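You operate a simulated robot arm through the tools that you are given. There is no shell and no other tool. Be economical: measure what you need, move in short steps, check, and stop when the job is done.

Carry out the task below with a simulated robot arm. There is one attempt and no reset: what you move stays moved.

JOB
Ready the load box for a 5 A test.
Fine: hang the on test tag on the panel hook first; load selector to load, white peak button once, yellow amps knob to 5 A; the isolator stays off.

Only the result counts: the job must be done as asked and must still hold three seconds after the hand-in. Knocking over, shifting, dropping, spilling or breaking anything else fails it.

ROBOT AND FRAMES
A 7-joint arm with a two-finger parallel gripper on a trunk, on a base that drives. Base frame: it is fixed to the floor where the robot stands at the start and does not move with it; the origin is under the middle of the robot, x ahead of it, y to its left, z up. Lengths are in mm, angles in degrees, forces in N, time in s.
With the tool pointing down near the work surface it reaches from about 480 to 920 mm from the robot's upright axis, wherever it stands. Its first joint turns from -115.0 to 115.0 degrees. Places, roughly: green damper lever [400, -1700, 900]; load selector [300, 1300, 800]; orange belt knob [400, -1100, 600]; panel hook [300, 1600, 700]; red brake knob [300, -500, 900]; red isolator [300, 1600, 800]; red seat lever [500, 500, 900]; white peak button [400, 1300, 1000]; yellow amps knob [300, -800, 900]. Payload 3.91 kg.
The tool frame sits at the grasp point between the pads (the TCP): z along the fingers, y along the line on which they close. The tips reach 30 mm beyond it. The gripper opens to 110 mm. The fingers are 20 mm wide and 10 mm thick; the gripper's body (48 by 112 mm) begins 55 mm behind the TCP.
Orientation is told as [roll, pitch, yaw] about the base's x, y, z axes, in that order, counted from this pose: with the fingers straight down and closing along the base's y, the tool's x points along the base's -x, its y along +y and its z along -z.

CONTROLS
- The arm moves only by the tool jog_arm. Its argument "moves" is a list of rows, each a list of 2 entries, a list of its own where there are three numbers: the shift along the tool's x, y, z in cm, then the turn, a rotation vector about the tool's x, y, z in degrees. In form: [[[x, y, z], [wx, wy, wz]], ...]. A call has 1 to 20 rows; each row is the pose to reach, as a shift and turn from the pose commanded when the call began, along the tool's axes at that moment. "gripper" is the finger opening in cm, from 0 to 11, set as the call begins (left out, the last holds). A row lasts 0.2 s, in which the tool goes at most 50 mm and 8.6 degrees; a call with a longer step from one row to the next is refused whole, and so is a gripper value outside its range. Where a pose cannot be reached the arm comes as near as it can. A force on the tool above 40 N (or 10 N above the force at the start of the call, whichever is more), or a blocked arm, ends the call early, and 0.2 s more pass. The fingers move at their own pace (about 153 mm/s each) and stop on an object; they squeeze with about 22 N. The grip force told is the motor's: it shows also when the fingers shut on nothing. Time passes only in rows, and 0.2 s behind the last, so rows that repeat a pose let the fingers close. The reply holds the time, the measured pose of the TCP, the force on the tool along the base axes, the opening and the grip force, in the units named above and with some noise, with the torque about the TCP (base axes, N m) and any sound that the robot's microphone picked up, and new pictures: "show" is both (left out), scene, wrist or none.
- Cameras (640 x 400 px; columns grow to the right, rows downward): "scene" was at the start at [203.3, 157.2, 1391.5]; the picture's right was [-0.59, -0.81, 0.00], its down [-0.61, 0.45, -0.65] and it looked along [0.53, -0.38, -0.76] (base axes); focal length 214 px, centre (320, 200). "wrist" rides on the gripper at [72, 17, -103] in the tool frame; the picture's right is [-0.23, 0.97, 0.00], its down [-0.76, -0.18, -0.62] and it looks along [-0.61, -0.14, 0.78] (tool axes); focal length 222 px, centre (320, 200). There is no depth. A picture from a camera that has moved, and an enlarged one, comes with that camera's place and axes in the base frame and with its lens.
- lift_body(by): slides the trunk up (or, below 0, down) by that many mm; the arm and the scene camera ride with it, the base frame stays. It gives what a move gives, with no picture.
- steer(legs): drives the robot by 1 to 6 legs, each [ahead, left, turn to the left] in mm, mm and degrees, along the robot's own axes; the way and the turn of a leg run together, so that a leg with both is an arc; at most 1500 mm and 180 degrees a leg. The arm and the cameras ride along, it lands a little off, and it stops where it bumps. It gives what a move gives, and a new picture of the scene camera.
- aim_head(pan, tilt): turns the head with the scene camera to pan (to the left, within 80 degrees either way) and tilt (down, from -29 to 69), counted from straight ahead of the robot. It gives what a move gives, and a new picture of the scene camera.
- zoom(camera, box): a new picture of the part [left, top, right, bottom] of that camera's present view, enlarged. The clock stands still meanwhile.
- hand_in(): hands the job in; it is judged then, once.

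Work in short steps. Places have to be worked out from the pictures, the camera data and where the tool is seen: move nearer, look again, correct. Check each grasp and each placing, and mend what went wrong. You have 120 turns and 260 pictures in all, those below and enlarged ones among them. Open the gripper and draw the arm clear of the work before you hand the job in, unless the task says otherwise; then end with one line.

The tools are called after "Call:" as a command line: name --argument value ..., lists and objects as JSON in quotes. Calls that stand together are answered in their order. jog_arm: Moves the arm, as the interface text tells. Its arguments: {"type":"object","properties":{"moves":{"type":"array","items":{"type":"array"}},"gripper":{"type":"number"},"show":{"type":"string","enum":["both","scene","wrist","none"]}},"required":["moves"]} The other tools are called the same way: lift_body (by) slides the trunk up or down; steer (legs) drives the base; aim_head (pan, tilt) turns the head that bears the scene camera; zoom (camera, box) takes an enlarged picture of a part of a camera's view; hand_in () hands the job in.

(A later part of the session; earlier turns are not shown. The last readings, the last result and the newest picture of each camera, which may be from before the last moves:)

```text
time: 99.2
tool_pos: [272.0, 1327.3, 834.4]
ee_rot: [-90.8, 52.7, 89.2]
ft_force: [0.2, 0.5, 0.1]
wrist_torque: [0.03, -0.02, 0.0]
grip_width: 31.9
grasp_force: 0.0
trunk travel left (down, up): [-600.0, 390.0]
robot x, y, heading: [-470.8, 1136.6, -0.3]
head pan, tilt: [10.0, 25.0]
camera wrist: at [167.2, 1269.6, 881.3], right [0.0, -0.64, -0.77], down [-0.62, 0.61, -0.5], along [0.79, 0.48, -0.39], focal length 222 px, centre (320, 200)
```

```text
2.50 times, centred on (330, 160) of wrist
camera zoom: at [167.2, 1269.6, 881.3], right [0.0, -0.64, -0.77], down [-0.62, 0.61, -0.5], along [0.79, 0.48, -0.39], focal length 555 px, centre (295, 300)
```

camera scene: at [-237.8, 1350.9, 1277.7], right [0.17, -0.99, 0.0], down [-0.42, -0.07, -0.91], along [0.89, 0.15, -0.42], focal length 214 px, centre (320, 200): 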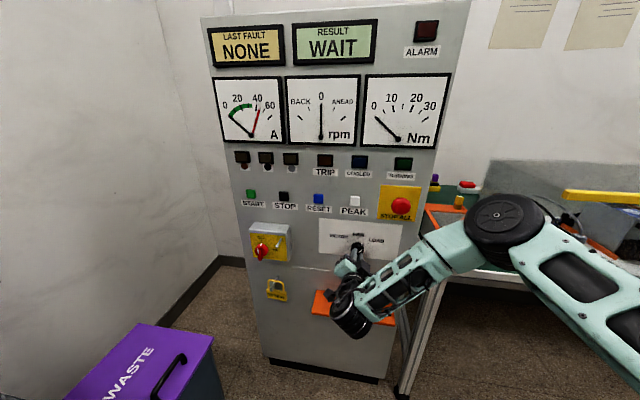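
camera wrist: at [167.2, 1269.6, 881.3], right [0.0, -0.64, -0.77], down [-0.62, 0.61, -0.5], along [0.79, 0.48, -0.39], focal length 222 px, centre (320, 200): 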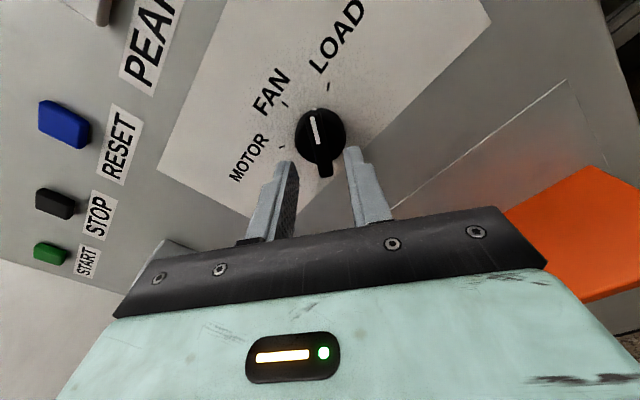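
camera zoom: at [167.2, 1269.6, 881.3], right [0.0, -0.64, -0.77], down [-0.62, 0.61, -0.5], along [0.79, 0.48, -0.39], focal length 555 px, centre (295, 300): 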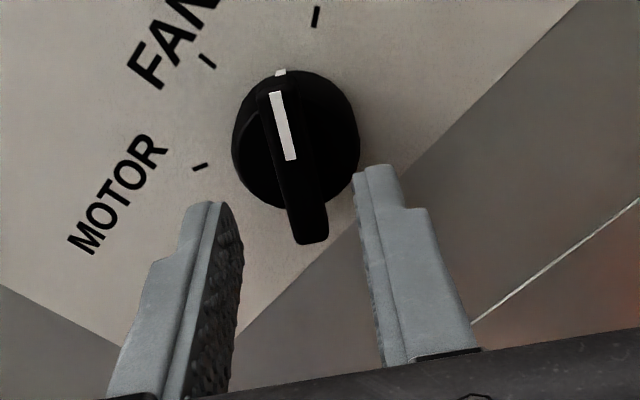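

Aligned. Advance 31 mm and close.

Call:
jog_arm --moves '[[[0, 0, 1.6], [0, 0, 0]], [[0, 0, 3.1], [0, 0, 0]], [[0, 0, 3.1], [0, 0, 0]]]' --show "none"

Call:
jog_arm --moves '[[[0, 0, 0], [0, 0, 0]], [[0, 0, 0], [0, 0, 0]], [[0, 0, 0], [0, 0, 0]]]' --gripper 0.3 --show "none"

Call:
jog_arm --moves '[[[0, 0, 0], [0, 0, 6]], [[0, 0, 0], [0, 0, 12]], [[0, 0, 0], [0, 0, 18]], [[0, 0, 0], [0, 0, 23]], [[0, 0, 0], [0, 0, 23]]]' --show "wrist"

```text
time: 100.0
tool_pos: [301.9, 1327.3, 835.4]
ee_rot: [-90.8, 52.6, 89.1]
ft_force: [0.1, 0.2, 0.0]
wrist_torque: [0.01, -0.04, -0.01]
grip_width: 32.2
grasp_force: 0.0
trunk travel left (down, up): [-600.0, 390.0]
robot x, y, heading: [-471.4, 1131.5, -0.4]
head pan, tilt: [10.0, 25.0]
```

```text
time: 100.8
tool_pos: [301.0, 1327.9, 834.2]
ee_rot: [-90.7, 52.7, 89.2]
ft_force: [2.3, -0.2, -1.0]
wrist_torque: [0.01, 0.01, -0.09]
grip_width: 11.7
grasp_force: 44.9
trunk travel left (down, up): [-600.0, 390.0]
robot x, y, heading: [-471.7, 1131.6, -0.4]
head pan, tilt: [10.0, 25.0]
```

```text
time: 102.0
tool_pos: [301.0, 1327.6, 834.1]
ee_rot: [-90.4, 29.5, 89.6]
ft_force: [-10.7, -1.7, -0.6]
wrist_torque: [-0.44, -0.06, -0.78]
grip_width: 11.8
grasp_force: 45.2
trunk travel left (down, up): [-600.0, 390.0]
robot x, y, heading: [-471.3, 1135.3, -0.4]
head pan, tilt: [10.0, 25.0]
camera wrist: at [198.2, 1256.0, 854.9], right [0.01, -0.28, -0.96], down [-0.62, 0.75, -0.23], along [0.79, 0.6, -0.17], focal length 222 px, centre (320, 200)
```

wrist: 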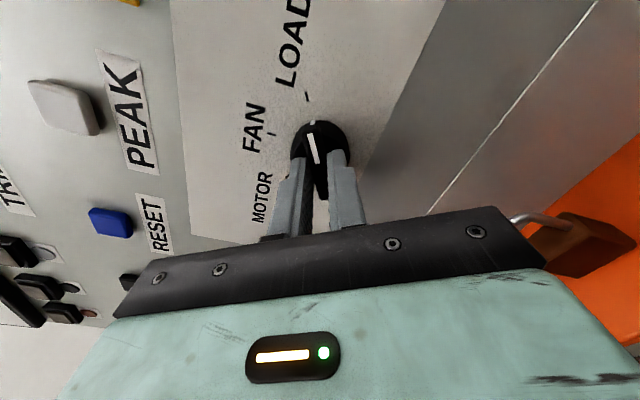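

Now at +60°, with a reaction torque (stop). Release and inspect.

Call:
jog_arm --moves '[[[0, 0, 0], [0, 0, 0]], [[0, 0, 0], [0, 0, 0]], [[0, 0, 0], [0, 0, 0]]]' --gripper 3.2 --show "none"

Call:
jog_arm --moves '[[[0, 0, -2], [0, 0, 0]], [[0, 0, -5], [0, 0, 0]], [[0, 0, -9], [0, 0, 0]], [[0, 0, -12], [0, 0, 0]]]' --show "wrist"

Call:
zoom --camera "wrist" --box '[240, 30, 400, 160]'

```text
time: 102.8
tool_pos: [302.7, 1328.0, 835.3]
ee_rot: [-90.5, 29.6, 89.6]
ft_force: [0.0, 0.2, -0.5]
wrist_torque: [0.04, 0.01, 0.01]
grip_width: 32.1
grasp_force: 0.1
trunk travel left (down, up): [-600.0, 390.0]
robot x, y, heading: [-467.3, 1132.7, -0.4]
head pan, tilt: [10.0, 25.0]
```

```text
time: 103.8
tool_pos: [181.6, 1328.9, 833.8]
ee_rot: [-90.6, 29.6, 89.5]
ft_force: [-0.8, -0.5, -1.1]
wrist_torque: [0.0, -0.02, 0.01]
grip_width: 32.0
grasp_force: 0.0
trunk travel left (down, up): [-600.0, 390.0]
robot x, y, heading: [-470.2, 1132.3, -0.4]
head pan, tilt: [10.0, 25.0]
camera wrist: at [77.1, 1256.1, 853.8], right [0.01, -0.28, -0.96], down [-0.62, 0.75, -0.23], along [0.79, 0.59, -0.17], focal length 222 px, centre (320, 200)
```

wrist: 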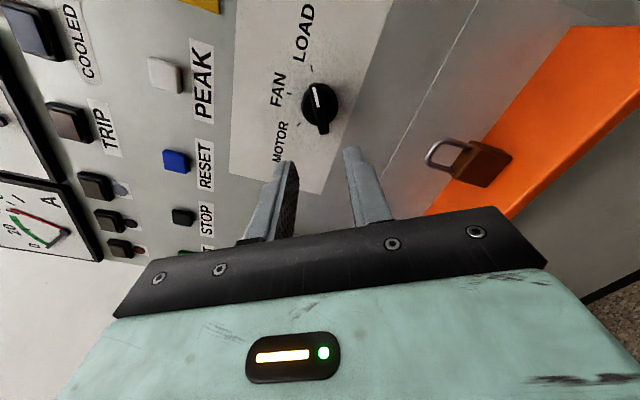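

```text
3.08 times, centred on (320, 95) of wrist
camera zoom: at [77.1, 1256.1, 853.8], right [0.01, -0.28, -0.96], down [-0.62, 0.75, -0.23], along [0.79, 0.59, -0.17], focal length 684 px, centre (320, 523)
```

zoom: 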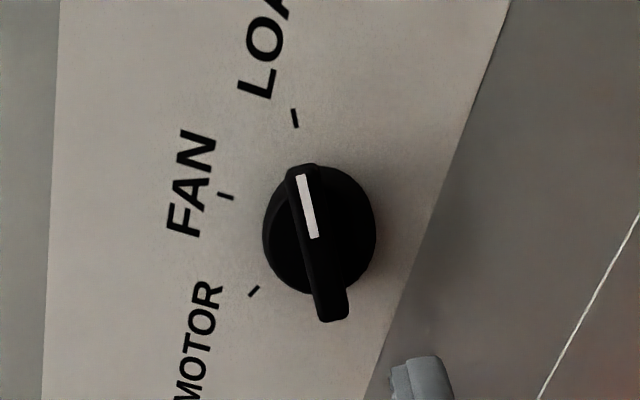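

Selector is at LOAD. Next the white PEAK button at ≈(345, 1343, 1003): raise the trunk 169 mm and close the fingers for pressing.

Call:
lift_body --by 169

Call:
jog_arm --moves '[[[-0.6, -0.35, 2], [0, 0, 0]], [[-1.2, -0.7, 5], [0, 0, 0]], [[-1.2, -0.7, 7], [0, 0, 0]], [[-1.2, -0.7, 7], [0, 0, 0]]]' --gripper 0 --show "wrist"

Call:
zoom --camera "wrist" --box '[220, 60, 420, 220]'

```text
time: 105.8
tool_pos: [181.0, 1326.8, 1003.1]
ee_rot: [-90.6, 29.6, 89.7]
ft_force: [-1.2, -1.1, -0.2]
wrist_torque: [-0.03, 0.0, -0.02]
grip_width: 32.2
grasp_force: 0.1
trunk travel left (down, up): [-769.0, 221.0]
robot x, y, heading: [-471.2, 1133.9, -0.4]
head pan, tilt: [10.0, 25.0]
```

```text
time: 106.8
tool_pos: [251.6, 1341.7, 1003.3]
ee_rot: [-90.5, 29.5, 89.6]
ft_force: [-0.1, 0.2, -0.5]
wrist_torque: [0.01, 0.03, -0.05]
grip_width: 0.1
grasp_force: 21.8
trunk travel left (down, up): [-769.0, 221.0]
robot x, y, heading: [-471.4, 1131.5, -0.5]
head pan, tilt: [10.0, 25.0]
camera wrist: at [148.1, 1270.6, 1023.0], right [0.01, -0.28, -0.96], down [-0.62, 0.75, -0.23], along [0.79, 0.6, -0.17], focal length 222 px, centre (320, 200)
```

wrist: 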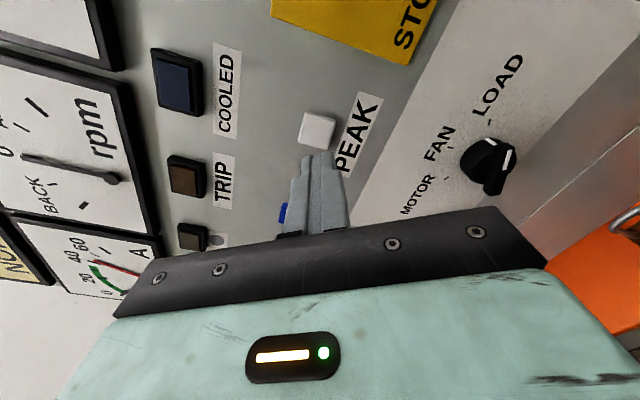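

```text
2.50 times, centred on (320, 140) of wrist
camera zoom: at [148.1, 1270.6, 1023.0], right [0.01, -0.28, -0.96], down [-0.62, 0.75, -0.23], along [0.79, 0.6, -0.17], focal length 555 px, centre (320, 350)
```

zoom: 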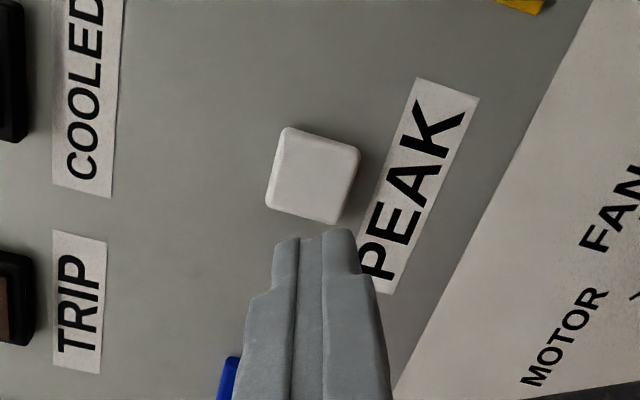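

Fingertip is in line with the button. Advance 52 mm to just short of it.

Call:
jog_arm --moves '[[[0.1, -0.1, 2.5], [0, 0, 0]], [[0.1, -0.1, 4.5], [0, 0, 0]], [[0.1, -0.1, 5.2], [0, 0, 0]]]' --show "wrist"

Call:
zoom --camera "wrist" --box '[240, 90, 400, 220]'

```text
time: 107.5
tool_pos: [303.1, 1340.1, 1004.8]
ee_rot: [-90.5, 29.6, 89.6]
ft_force: [-0.8, 0.1, -0.2]
wrist_torque: [-0.01, 0.03, 0.0]
grip_width: 0.2
grasp_force: 22.1
trunk travel left (down, up): [-769.0, 221.0]
robot x, y, heading: [-471.2, 1133.6, -0.2]
head pan, tilt: [10.0, 25.0]
camera wrist: at [199.6, 1269.8, 1025.0], right [0.01, -0.28, -0.96], down [-0.62, 0.75, -0.23], along [0.79, 0.6, -0.17], focal length 222 px, centre (320, 200)
```

wrist: 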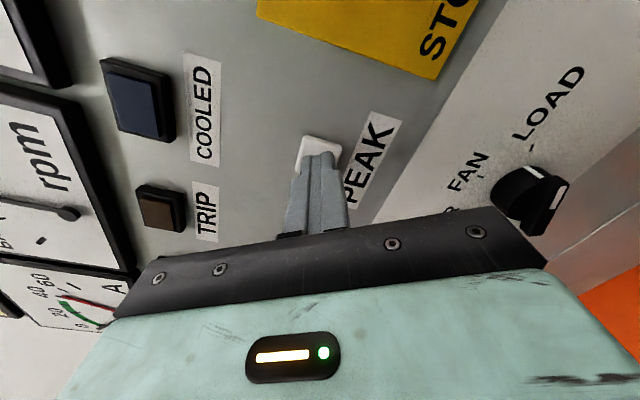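

```text
3.08 times, centred on (320, 155) of wrist
camera zoom: at [199.6, 1269.8, 1025.0], right [0.01, -0.28, -0.96], down [-0.62, 0.75, -0.23], along [0.79, 0.6, -0.17], focal length 684 px, centre (320, 338)
```

zoom: 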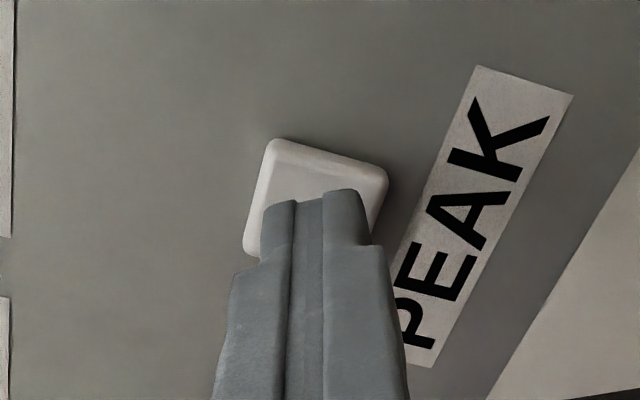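

Nearly touching. Press forward slowly by up to 14 mm, watching force and sound.

Call:
jog_arm --moves '[[[0, 0, 0.3], [0, 0, 0]], [[0, 0, 0.6], [0, 0, 0]], [[0, 0, 0.9], [0, 0, 0]], [[0, 0, 1.2], [0, 0, 0]], [[0, 0, 1.4], [0, 0, 0]]]' --show "wrist"

```text
time: 108.8
tool_pos: [317.8, 1340.8, 1005.9]
ee_rot: [-90.5, 29.5, 89.6]
ft_force: [-1.3, -0.8, 0.5]
wrist_torque: [0.02, 0.0, 0.02]
grip_width: 0.0
grasp_force: 21.5
trunk travel left (down, up): [-769.0, 221.0]
robot x, y, heading: [-469.9, 1132.0, -0.3]
head pan, tilt: [10.0, 25.0]
camera wrist: at [213.6, 1269.5, 1026.0], right [0.01, -0.28, -0.96], down [-0.62, 0.75, -0.23], along [0.79, 0.6, -0.17], focal length 222 px, centre (320, 200)
```

wrist: 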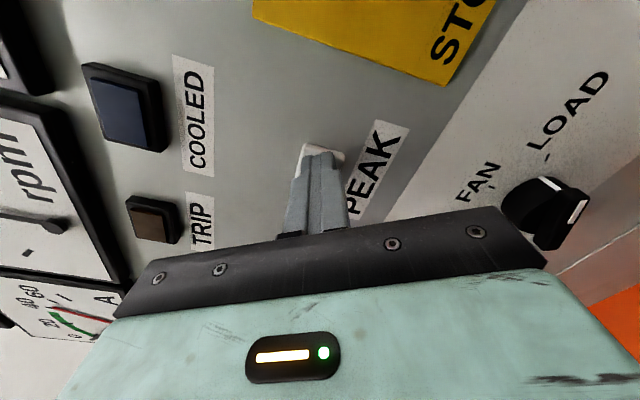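

No contact yet (tip at ≈348). Continue in 2 mm steps.

Call:
jog_arm --moves '[[[0, 0, 0.2], [0, 0, 0]], [[0, 0, 0.35], [0, 0, 0]], [[0, 0, 0.5], [0, 0, 0]]]' --show "wrist"

Call:
zoom --camera "wrist" --box '[260, 110, 380, 200]'

```text
time: 109.5
tool_pos: [320.7, 1341.0, 1006.1]
ee_rot: [-90.5, 29.7, 89.7]
ft_force: [-9.0, -2.5, 0.4]
wrist_torque: [-0.01, 0.03, -0.03]
grip_width: 0.0
grasp_force: 22.5
trunk travel left (down, up): [-769.0, 221.0]
robot x, y, heading: [-468.4, 1133.6, -0.5]
head pan, tilt: [10.0, 25.0]
heard: click
camera wrist: at [217.8, 1269.5, 1026.1], right [0.01, -0.28, -0.96], down [-0.62, 0.75, -0.23], along [0.79, 0.59, -0.17], focal length 222 px, centre (320, 200)
```

wrist: 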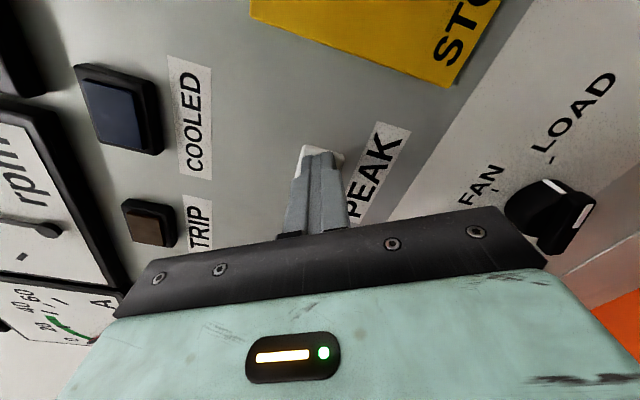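

```text
4.44 times, centred on (320, 155) of wrist
camera zoom: at [217.8, 1269.5, 1026.1], right [0.01, -0.28, -0.96], down [-0.62, 0.75, -0.23], along [0.79, 0.59, -0.17], focal length 987 px, centre (320, 400)
```

zoom: 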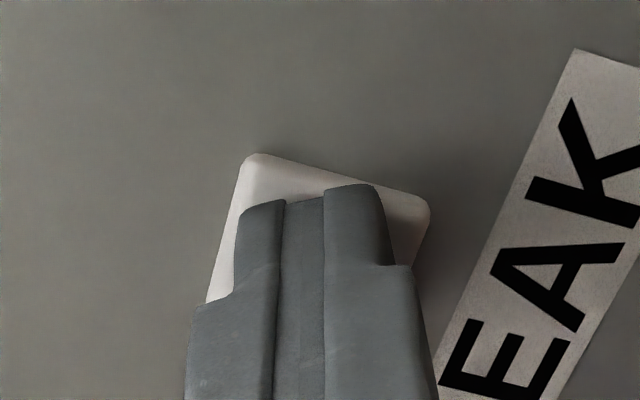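

A click at 9 N: pressed once. Retract straight.

Call:
jog_arm --moves '[[[0, 0, -3], [0, 0, 0]], [[0, 0, -7], [0, 0, 0]], [[0, 0, -11], [0, 0, 0]], [[0, 0, -15], [0, 0, 0]]]' --show "both"

Call:
zoom --camera "scene" --box '[200, 0, 480, 180]'

```text
time: 110.5
tool_pos: [171.5, 1340.8, 1005.0]
ee_rot: [-90.5, 29.6, 89.6]
ft_force: [1.5, -0.8, 0.2]
wrist_torque: [-0.02, 0.0, 0.01]
grip_width: 0.0
grasp_force: 22.2
trunk travel left (down, up): [-769.0, 221.0]
robot x, y, heading: [-475.1, 1133.6, -0.4]
head pan, tilt: [10.0, 25.0]
camera scene: at [-237.8, 1351.0, 1447.0], right [0.17, -0.99, 0.0], down [-0.42, -0.07, -0.91], along [0.89, 0.15, -0.42], focal length 214 px, centre (320, 200)
camera wrist: at [67.6, 1268.4, 1024.4], right [0.01, -0.28, -0.96], down [-0.62, 0.75, -0.23], along [0.79, 0.6, -0.17], focal length 222 px, centre (320, 200)
```

scene: 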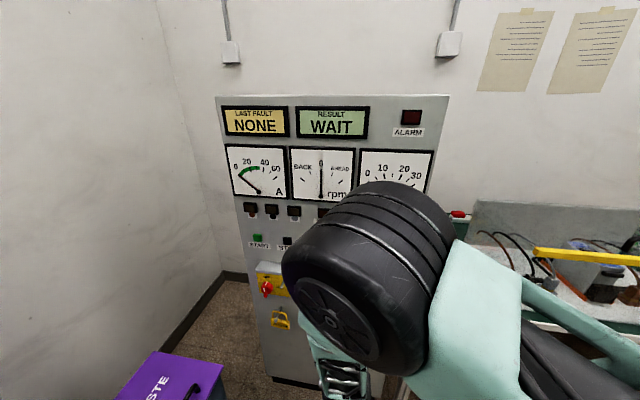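
wrist: 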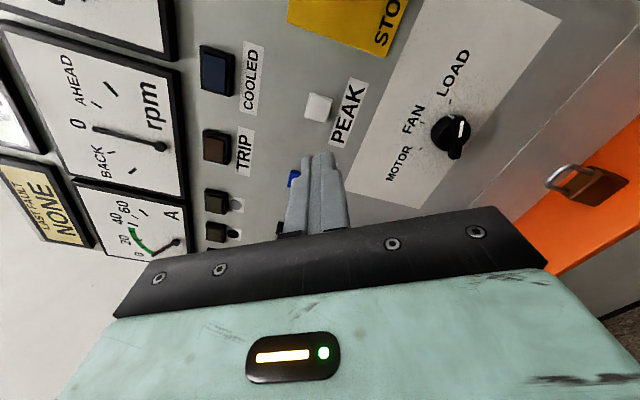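

```text
2.22 times, centred on (340, 90) of scene
camera zoom: at [-237.8, 1351.0, 1447.0], right [0.17, -0.99, 0.0], down [-0.42, -0.07, -0.91], along [0.89, 0.15, -0.42], focal length 477 px, centre (276, 444)
```

zoom: 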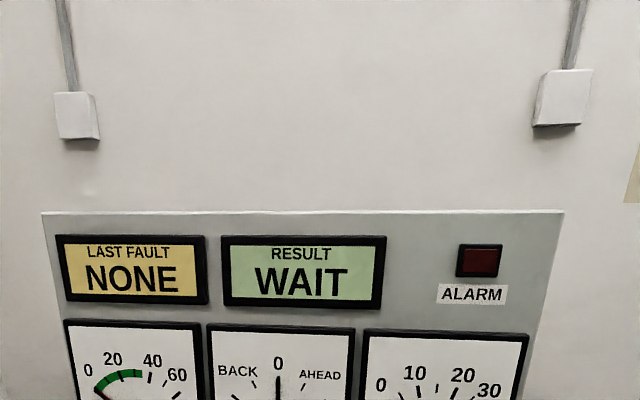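

The red peak pointer has been reset. Now the amps knob at y≈−800: back off a little and drive right.

Call:
steer --legs '[[-80, 0, 0.4], [0, -1000, 0]]'

Call:
aim_head --pan -40 --tilt 25

```text
time: 116.4
tool_pos: [90.5, 334.7, 1004.3]
ee_rot: [-90.6, 29.6, 90.0]
ft_force: [-0.1, 0.2, 0.6]
wrist_torque: [0.03, 0.0, -0.01]
grip_width: 0.0
grasp_force: 22.1
trunk travel left (down, up): [-769.0, 221.0]
robot x, y, heading: [-550.5, 121.0, -0.1]
head pan, tilt: [10.0, 25.0]
camera scene: at [-320.3, 342.8, 1447.1], right [0.17, -0.98, 0.0], down [-0.42, -0.07, -0.91], along [0.89, 0.16, -0.42], focal length 214 px, centre (320, 200)
```

scene: 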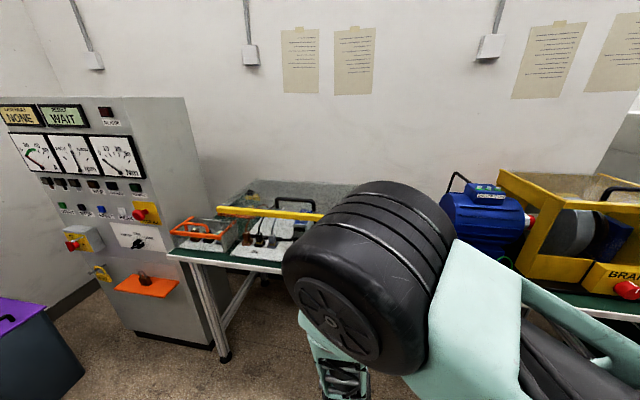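

```text
time: 117.6
tool_pos: [89.8, 335.1, 1003.7]
ee_rot: [-90.5, 29.6, 89.9]
ft_force: [0.9, 0.4, -0.4]
wrist_torque: [0.02, 0.01, 0.03]
grip_width: 0.0
grasp_force: 22.0
trunk travel left (down, up): [-769.0, 221.0]
robot x, y, heading: [-553.4, 123.8, 0.0]
head pan, tilt: [-40.0, 25.0]
camera scene: at [-340.4, 267.6, 1447.1], right [-0.64, -0.77, 0.0], down [-0.32, 0.27, -0.91], along [0.7, -0.58, -0.42], focal length 214 px, centre (320, 200)
```

scene: 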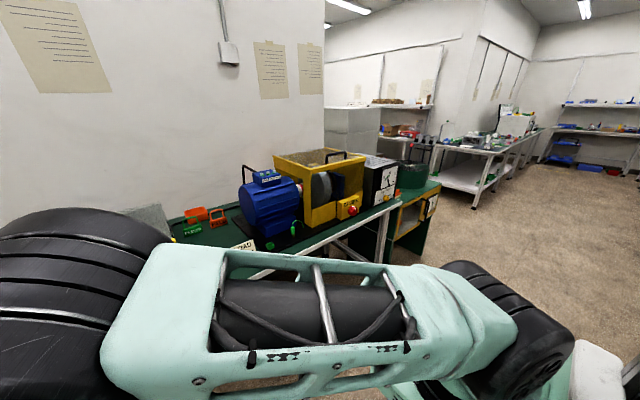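

Path is clear; the load box is right of the brake. Drive right another 1130 mm.

Call:
steer --legs '[[0, -1130, 0]]'

Call:
aim_head --pan 15 --tilt 30

Call:
jog_arm --moves '[[[0, 0, 0], [0, 0, 0]]]' --show "wrist"

```text
time: 123.3
tool_pos: [89.8, -778.9, 1003.4]
ee_rot: [-90.4, 29.6, 90.0]
ft_force: [-0.5, 0.1, -0.6]
wrist_torque: [0.01, 0.0, -0.01]
grip_width: 0.1
grasp_force: 21.6
trunk travel left (down, up): [-769.0, 221.0]
robot x, y, heading: [-551.6, -993.0, 0.2]
head pan, tilt: [-40.0, 25.0]
camera scene: at [-340.0, -845.9, 1447.1], right [-0.64, -0.77, 0.0], down [-0.32, 0.27, -0.91], along [0.69, -0.58, -0.42], focal length 214 px, centre (320, 200)
```

scene: 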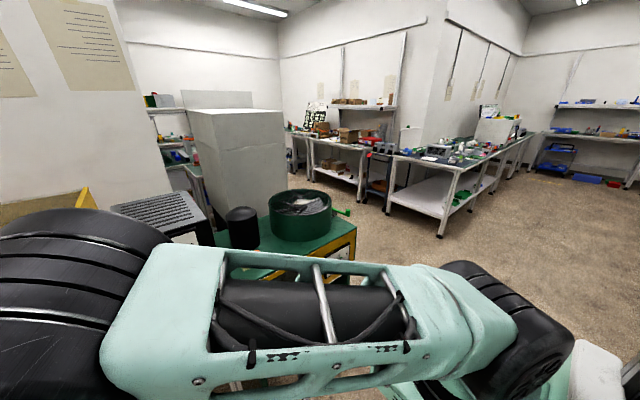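

```text
time: 124.5
tool_pos: [91.5, -779.9, 1004.2]
ee_rot: [-90.6, 29.6, 90.0]
ft_force: [0.4, 0.9, -1.1]
wrist_torque: [0.0, -0.03, 0.02]
grip_width: 0.0
grasp_force: 21.5
trunk travel left (down, up): [-769.0, 221.0]
robot x, y, heading: [-551.2, -993.8, 0.3]
head pan, tilt: [15.0, 30.0]
camera scene: at [-323.2, -763.3, 1439.1], right [0.26, -0.97, 0.0], down [-0.48, -0.13, -0.87], along [0.84, 0.22, -0.5], focal length 214 px, centre (320, 200)
```

scene: 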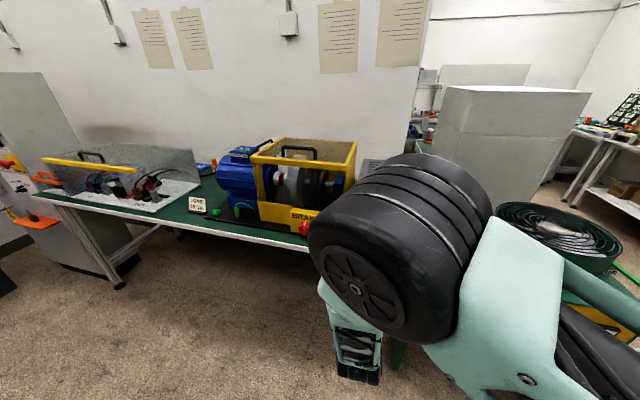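

```text
time: 125.0
tool_pos: [90.1, -779.7, 1003.6]
ee_rot: [-90.5, 29.7, 90.1]
ft_force: [-0.1, -0.9, -0.5]
wrist_torque: [0.01, 0.01, -0.01]
grip_width: 0.0
grasp_force: 21.5
trunk travel left (down, up): [-769.0, 221.0]
robot x, y, heading: [-552.9, -991.5, -0.1]
head pan, tilt: [15.0, 30.0]
camera wrist: at [-13.4, -851.0, 1024.4], right [0.01, -0.28, -0.96], down [-0.62, 0.75, -0.23], along [0.78, 0.6, -0.17], focal length 222 px, centre (320, 200)
```

wrist: 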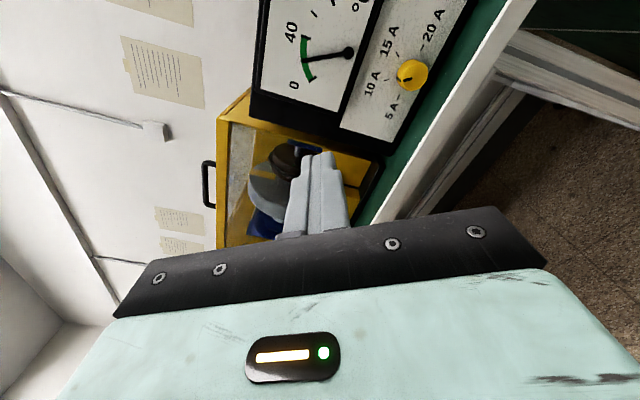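

The amps knob with 5/10/15/20 A labels is visible. Zoom.

Call:
zoom --camera "wrist" --box '[340, 0, 480, 140]'

Call:
zoom --camera "wrist" --box '[380, 45, 440, 105]'

```text
2.86 times, centred on (410, 70) of wrist
camera zoom: at [-13.4, -851.0, 1024.4], right [0.01, -0.28, -0.96], down [-0.62, 0.75, -0.23], along [0.78, 0.6, -0.17], focal length 635 px, centre (63, 571)
```

zoom: 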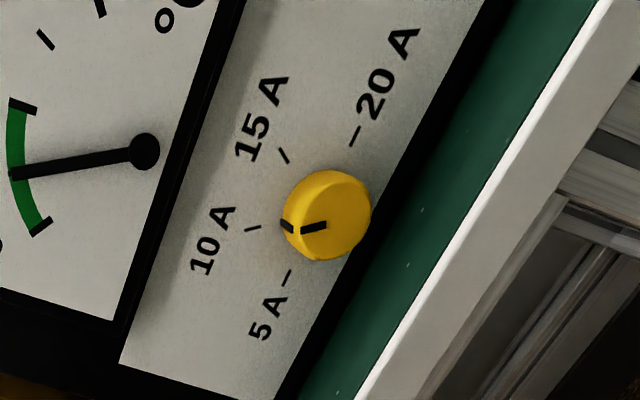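

```text
6.67 times, centred on (410, 75) of wrist
camera zoom: at [-13.4, -851.0, 1024.4], right [0.01, -0.28, -0.96], down [-0.62, 0.75, -0.23], along [0.78, 0.6, -0.17], focal length 1481 px, centre (-280, 1033)
```

zoom: 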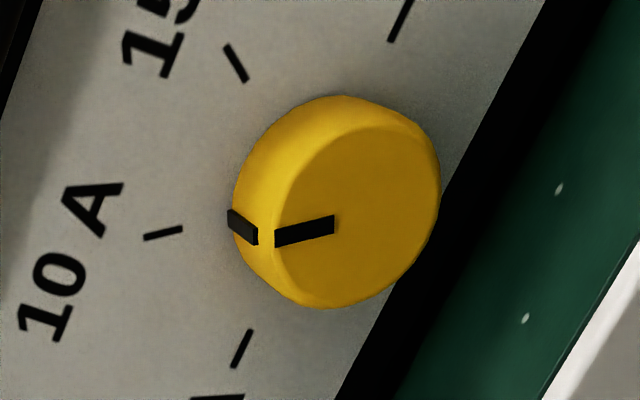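

Round knob, mark at 10 A; labels at −90° (5 A), −30°, +30°, +90°, so a 60° counter-clockwise turn is needed. I move in front of it, rotate the tool +60° for range, and look again to fix the depth.

Call:
jog_arm --moves '[[[-0.1, 1.3, 0.8], [0, 0, 6]], [[-0.2, 2.6, 1.6], [0, 0, 12]], [[-0.4, 4, 2.4], [0, 0, 18]], [[-0.5, 5.3, 3.2], [0, 0, 24]], [[-0.6, 6.6, 4], [0, 0, 30]], [[-0.8, 7.9, 4.8], [0, 0, 36]], [[-0.9, 9.2, 5.6], [0, 0, 42]], [[-1, 10.5, 6.4], [0, 0, 48]], [[-1.1, 11.5, 7.2], [0, 0, 54]], [[-1.2, 12.3, 8], [0, 0, 60]], [[-1.2, 12.3, 8], [0, 0, 60]]]' --gripper 7.5 --show "wrist"

Call:
zoom --camera "wrist" --box '[220, 20, 420, 180]'

```text
time: 127.3
tool_pos: [171.6, -827.9, 890.5]
ee_rot: [-90.6, -30.6, 90.5]
ft_force: [0.3, -0.2, -0.5]
wrist_torque: [-0.02, 0.0, 0.03]
grip_width: 74.9
grasp_force: 0.2
trunk travel left (down, up): [-769.0, 221.0]
robot x, y, heading: [-553.8, -990.1, -0.1]
head pan, tilt: [15.0, 30.0]
camera wrist: at [67.5, -882.7, 838.9], right [0.0, 0.69, -0.72], down [-0.63, 0.56, 0.53], along [0.78, 0.45, 0.44], focal length 222 px, centre (320, 200)
```

wrist: 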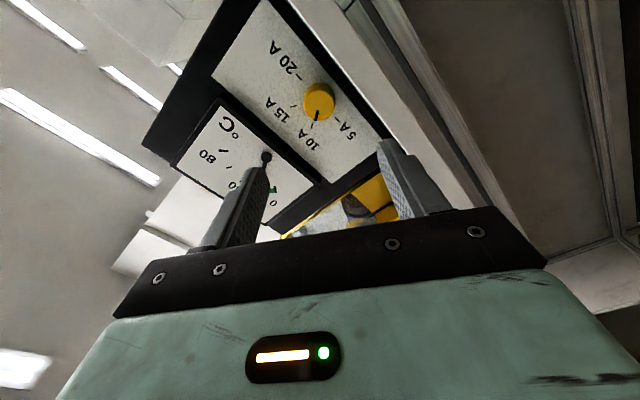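

```text
2.50 times, centred on (320, 100) of wrist
camera zoom: at [67.5, -882.7, 838.9], right [0.0, 0.69, -0.72], down [-0.63, 0.56, 0.53], along [0.78, 0.45, 0.44], focal length 555 px, centre (320, 450)
```

zoom: 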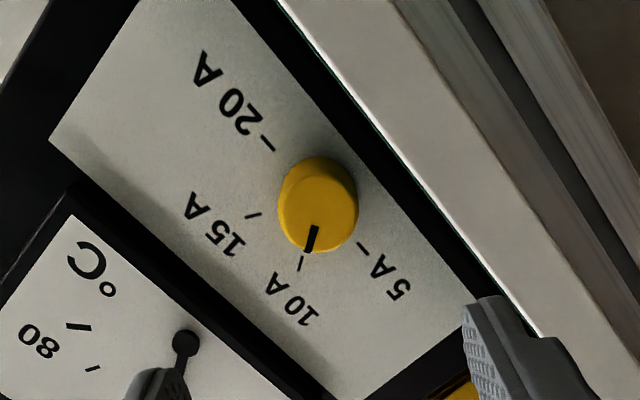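

Knob centre ≈ (y −830, z 890), panel x≈350. Bench top (849) is close underneath, so a near-horizontal closing direction is better: rotate the tool another +88° (to 208°), opening 5.8 cm.

Call:
jog_arm --moves '[[[0, 0, 0], [0, 0, 8]], [[0, 0, 0], [0, 0, 16]], [[0, 0, 0], [0, 0, 24]], [[0, 0, 0], [0, 0, 32]], [[0, 0, 0], [0, 0, 40]], [[0, 0, 0], [0, 0, 48]], [[0, 0, 0], [0, 0, 56]], [[0, 0, 0], [0, 0, 64]], [[0, 0, 0], [0, 0, 72]], [[0, 0, 0], [0, 0, 80]], [[0, 0, 0], [0, 0, 88]], [[0, 0, 0], [0, 0, 88]]]' --gripper 5.8 --show "wrist"

Call:
zoom --camera "wrist" --box '[220, 20, 420, 180]'

```text
time: 129.9
tool_pos: [173.1, -793.6, 917.1]
ee_rot: [88.8, -63.0, -90.1]
ft_force: [0.9, -0.7, -0.1]
wrist_torque: [-0.01, -0.02, -0.03]
grip_width: 57.9
grasp_force: 0.0
out of reach, approached as far as the arm can: row 10, 11, 12
trunk travel left (down, up): [-769.0, 221.0]
robot x, y, heading: [-550.4, -988.1, 0.1]
head pan, tilt: [15.0, 30.0]
camera wrist: at [69.3, -743.4, 862.1], right [0.02, 0.76, 0.64], down [-0.63, -0.49, 0.6], along [0.78, -0.42, 0.47], focal length 222 px, centre (320, 200)
```

wrist: 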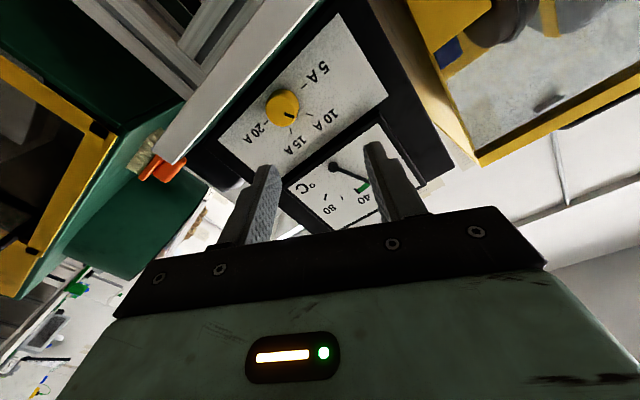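

```text
2.50 times, centred on (320, 100) of wrist
camera zoom: at [69.3, -743.4, 862.1], right [0.02, 0.76, 0.64], down [-0.63, -0.49, 0.6], along [0.78, -0.42, 0.47], focal length 555 px, centre (320, 450)
```

zoom: 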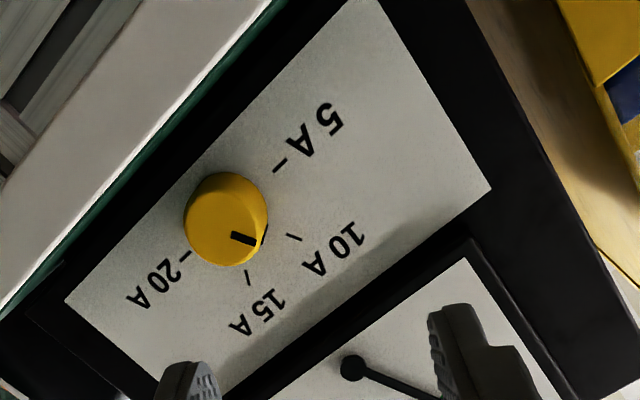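

The wrist limit dragged the pose. Shifting the base 45 mm right gives more range; then I reduce the roll slightly and re-check.

Call:
steer --legs '[[0, -45, 0]]'

Call:
jog_arm --moves '[[[0, 0, 0], [0, 0, -6]], [[0, 0, 0], [0, 0, -6]]]' --show "wrist"

```text
time: 130.8
tool_pos: [172.2, -837.7, 918.3]
ee_rot: [88.6, -63.1, -89.9]
ft_force: [-0.4, -0.1, 0.6]
wrist_torque: [-0.01, -0.01, 0.02]
grip_width: 57.8
grasp_force: 0.1
trunk travel left (down, up): [-769.0, 221.0]
robot x, y, heading: [-551.4, -1033.6, 0.1]
head pan, tilt: [15.0, 30.0]
camera scene: at [-323.3, -807.7, 1439.1], right [0.26, -0.97, 0.0], down [-0.48, -0.13, -0.87], along [0.84, 0.22, -0.5], focal length 214 px, centre (320, 200)
```

scene: 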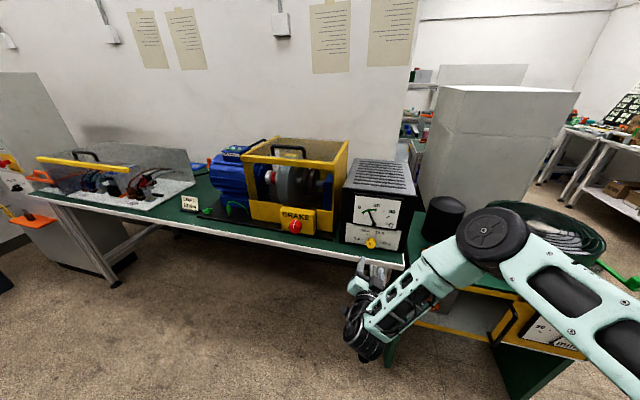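

```text
time: 131.4
tool_pos: [171.4, -838.1, 917.8]
ee_rot: [88.3, -69.2, -89.6]
ft_force: [0.2, -0.4, 0.1]
wrist_torque: [-0.02, 0.0, -0.01]
grip_width: 57.9
grasp_force: 0.1
trunk travel left (down, up): [-769.0, 221.0]
robot x, y, heading: [-554.2, -1034.9, 0.0]
head pan, tilt: [15.0, 30.0]
camera wrist: at [68.9, -794.1, 857.0], right [0.02, 0.83, 0.56], down [-0.63, -0.42, 0.65], along [0.78, -0.37, 0.51], focal length 222 px, centre (320, 200)
```

wrist: 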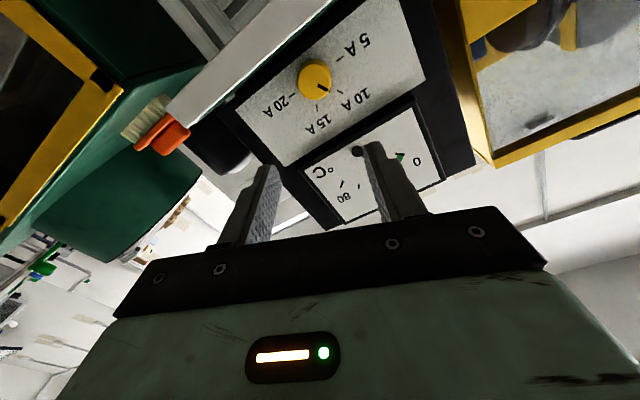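

Pose is clean now (roll ≈201°). Move to y −830, z 890 and advance to x≈250.

Call:
jog_arm --moves '[[[1, -0.1, 0], [0, 0, 0]], [[2, -0.2, 1], [0, 0, 0]], [[2.9, -0.24, 3], [0, 0, 0]], [[2.9, -0.24, 6], [0, 0, 0]], [[2.9, -0.24, 8], [0, 0, 0]], [[2.9, -0.24, 8], [0, 0, 0]]]' --show "wrist"

Call:
zoom --camera "wrist" --box '[220, 60, 420, 220]'

```text
time: 132.8
tool_pos: [253.3, -830.4, 889.2]
ee_rot: [88.2, -69.1, -89.6]
ft_force: [0.3, 0.1, 0.1]
wrist_torque: [0.01, 0.0, 0.02]
grip_width: 57.9
grasp_force: 0.0
trunk travel left (down, up): [-769.0, 221.0]
robot x, y, heading: [-547.3, -1032.0, -0.2]
head pan, tilt: [15.0, 30.0]
camera wrist: at [148.8, -787.4, 828.3], right [0.02, 0.83, 0.56], down [-0.63, -0.42, 0.65], along [0.78, -0.37, 0.51], focal length 222 px, centre (320, 200)
```

wrist: 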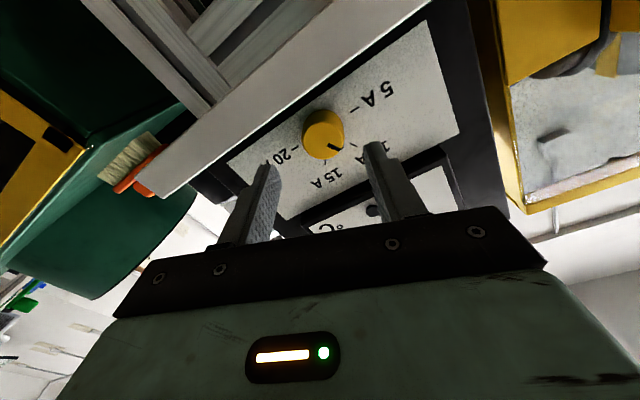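

```text
2.50 times, centred on (320, 140) of wrist
camera zoom: at [148.8, -787.4, 828.3], right [0.02, 0.83, 0.56], down [-0.63, -0.42, 0.65], along [0.78, -0.37, 0.51], focal length 555 px, centre (320, 350)
```

zoom: 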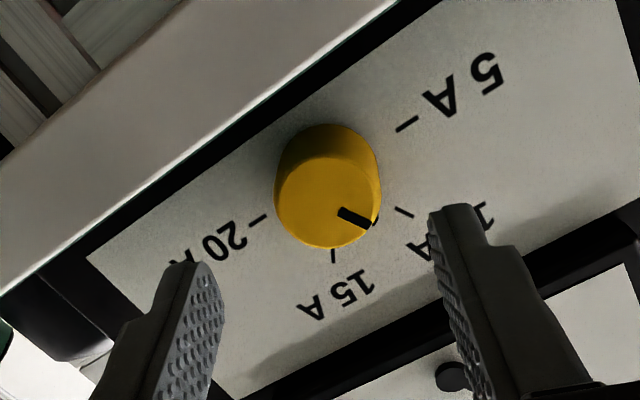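

Knob is centred between the fingers (front x≈315). Advance 50 mm so the pads surround it, then check.

Call:
jog_arm --moves '[[[0, 0, 2], [0, 0, 0]], [[0, 0, 4], [0, 0, 0]], [[0, 0, 5], [0, 0, 0]], [[0, 0, 5], [0, 0, 0]]]' --show "wrist"

Call:
zoom --camera "wrist" --box '[220, 80, 420, 240]'

```text
time: 133.8
tool_pos: [302.2, -831.7, 887.2]
ee_rot: [88.2, -69.1, -89.6]
ft_force: [-0.5, -0.7, -0.1]
wrist_torque: [-0.01, 0.05, 0.0]
grip_width: 57.9
grasp_force: 0.1
trunk travel left (down, up): [-769.0, 221.0]
robot x, y, heading: [-550.2, -1033.4, -0.1]
head pan, tilt: [15.0, 30.0]
camera wrist: at [198.4, -787.9, 827.9], right [0.02, 0.83, 0.56], down [-0.63, -0.42, 0.65], along [0.78, -0.37, 0.51], focal length 222 px, centre (320, 200)
```

wrist: 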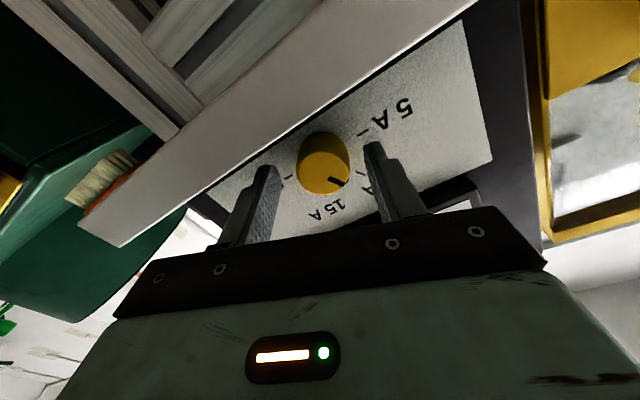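

```text
2.50 times, centred on (320, 160) of wrist
camera zoom: at [198.4, -787.9, 827.9], right [0.02, 0.83, 0.56], down [-0.63, -0.42, 0.65], along [0.78, -0.37, 0.51], focal length 555 px, centre (320, 300)
```

zoom: 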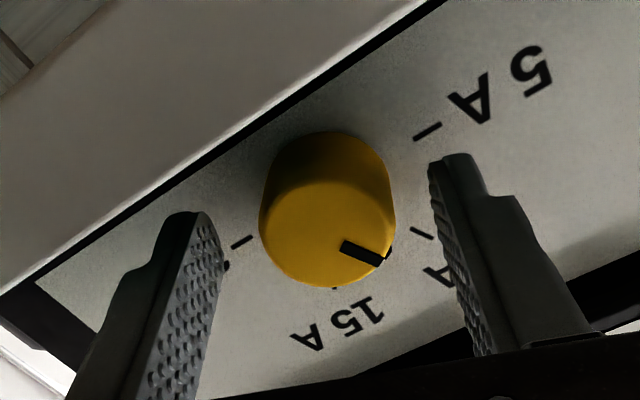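

Pads overlap the knob by ~15 mm. Small centring (+2.5 mm along tool y), 3 mm deeper, then close.

Call:
jog_arm --moves '[[[-0.1, 0.25, 0.3], [0, 0, 0]], [[-0.1, 0.25, 0.3], [0, 0, 0]]]' --show "none"

Call:
jog_arm --moves '[[[0, 0, 0], [0, 0, 0]], [[0, 0, 0], [0, 0, 0]], [[0, 0, 0], [0, 0, 0]]]' --gripper 1.5 --show "wrist"

```text
time: 134.4
tool_pos: [305.0, -829.5, 890.7]
ee_rot: [88.4, -69.0, -89.7]
ft_force: [0.1, -0.2, 0.2]
wrist_torque: [0.01, 0.01, -0.03]
grip_width: 57.9
grasp_force: 0.2
trunk travel left (down, up): [-769.0, 221.0]
robot x, y, heading: [-553.0, -1031.7, 0.1]
head pan, tilt: [15.0, 30.0]
```

```text
time: 135.2
tool_pos: [305.6, -830.6, 890.4]
ee_rot: [88.1, -69.1, -89.6]
ft_force: [-1.4, -8.0, -4.0]
wrist_torque: [-0.05, -0.34, 0.51]
grip_width: 35.7
grasp_force: 45.3
trunk travel left (down, up): [-769.0, 221.0]
robot x, y, heading: [-550.7, -1034.3, -0.1]
head pan, tilt: [15.0, 30.0]
camera wrist: at [202.0, -786.7, 829.7], right [0.03, 0.83, 0.56], down [-0.63, -0.42, 0.66], along [0.78, -0.37, 0.51], focal length 222 px, centre (320, 200)
```

wrist: 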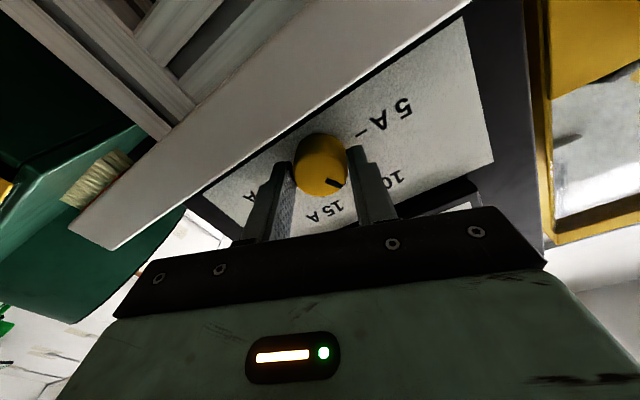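

Gripped (35.7 mm). Relieve the small side load and turn 60° counter-clockwise.

Call:
jog_arm --moves '[[[0, -0.15, 0], [0, 0, 0]], [[0, -0.15, 0], [0, 0, -6]], [[0, -0.15, 0], [0, 0, -12]], [[0, -0.15, 0], [0, 0, -18]], [[0, -0.15, 0], [0, 0, -24]], [[0, -0.15, 0], [0, 0, -30]], [[0, -0.15, 0], [0, 0, -36]], [[0, -0.15, 0], [0, 0, -42]], [[0, -0.15, 0], [0, 0, -48]], [[0, -0.15, 0], [0, 0, -54]], [[0, -0.15, 0], [0, 0, -60]], [[0, -0.15, 0], [0, 0, -60]]]' --show "wrist"

Call:
zoom --camera "wrist" --box '[220, 60, 420, 220]'

```text
time: 137.8
tool_pos: [304.8, -830.2, 889.2]
ee_rot: [-89.0, -50.9, 88.1]
ft_force: [5.0, 6.9, 4.8]
wrist_torque: [0.1, 0.27, 0.76]
grip_width: 35.6
grasp_force: 45.1
trunk travel left (down, up): [-769.0, 221.0]
robot x, y, heading: [-550.2, -1032.5, 0.0]
head pan, tilt: [15.0, 30.0]
camera wrist: at [200.3, -861.4, 824.4], right [0.01, 0.9, -0.44], down [-0.61, 0.36, 0.71], along [0.79, 0.26, 0.55], focal length 222 px, centre (320, 200)
```

wrist: 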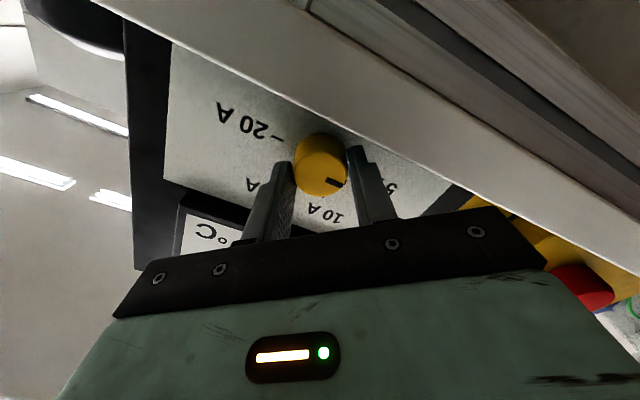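

```text
2.50 times, centred on (320, 140) of wrist
camera zoom: at [200.3, -861.4, 824.4], right [0.01, 0.9, -0.44], down [-0.61, 0.36, 0.71], along [0.79, 0.26, 0.55], focal length 555 px, centre (320, 350)
```

zoom: 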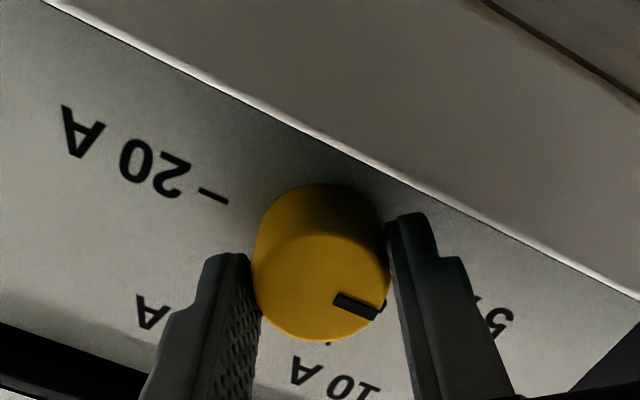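

The mark now points left (5 A). Release, retract and verify.

Call:
jog_arm --moves '[[[0, 0, 0], [0, 0, 0]], [[0, 0, 0], [0, 0, 0]], [[0, 0, 0], [0, 0, 0]]]' --gripper 5.6 --show "none"

Call:
jog_arm --moves '[[[0, 0, -3], [0, 0, 0]], [[0, 0, -6], [0, 0, 0]], [[0, 0, -9], [0, 0, 0]], [[0, 0, -12], [0, 0, 0]]]' --show "wrist"

Call:
zoom --camera "wrist" --box '[240, 30, 400, 160]'

```text
time: 138.7
tool_pos: [304.2, -832.5, 889.5]
ee_rot: [-89.0, -50.9, 87.9]
ft_force: [0.1, 0.7, -0.8]
wrist_torque: [-0.01, 0.02, 0.0]
grip_width: 56.2
grasp_force: 0.0
trunk travel left (down, up): [-769.0, 221.0]
robot x, y, heading: [-551.2, -1032.8, -0.1]
head pan, tilt: [15.0, 30.0]
```

```text
time: 139.7
tool_pos: [185.2, -829.1, 890.2]
ee_rot: [-88.9, -50.9, 88.1]
ft_force: [-0.1, 0.0, 0.4]
wrist_torque: [0.02, 0.01, 0.02]
grip_width: 56.1
grasp_force: 0.0
trunk travel left (down, up): [-769.0, 221.0]
robot x, y, heading: [-550.0, -1036.1, -0.0]
head pan, tilt: [15.0, 30.0]
camera wrist: at [79.8, -859.6, 824.7], right [0.01, 0.9, -0.44], down [-0.61, 0.36, 0.71], along [0.79, 0.26, 0.55], focal length 222 px, centre (320, 200)
```

wrist: 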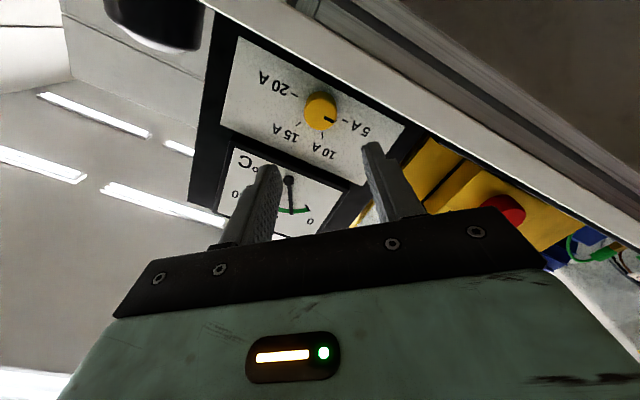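

```text
3.08 times, centred on (320, 95) of wrist
camera zoom: at [79.8, -859.6, 824.7], right [0.01, 0.9, -0.44], down [-0.61, 0.36, 0.71], along [0.79, 0.26, 0.55], focal length 684 px, centre (320, 523)
```

zoom: 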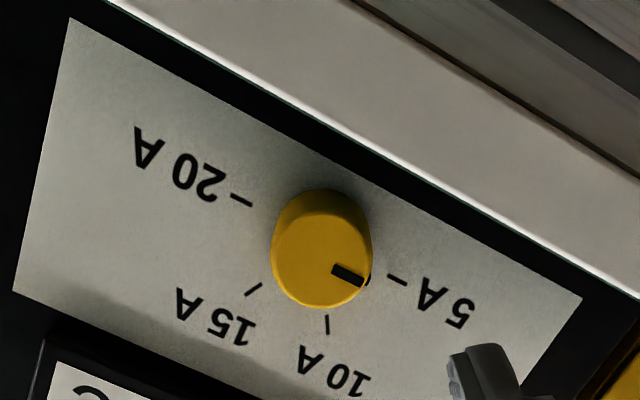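

Zoom further to check the mark vs the 5 A tick.

Call:
zoom --camera "wrist" --box '[290, 80, 360, 140]'

```text
6.67 times, centred on (325, 110) of wrist
camera zoom: at [79.8, -859.6, 824.7], right [0.01, 0.9, -0.44], down [-0.61, 0.36, 0.71], along [0.79, 0.26, 0.55], focal length 1481 px, centre (287, 800)
```

zoom: 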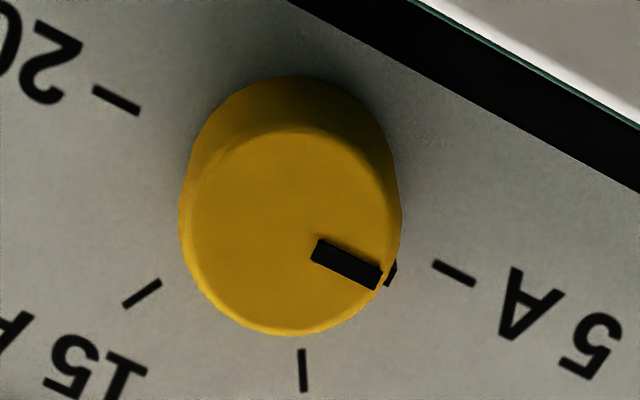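

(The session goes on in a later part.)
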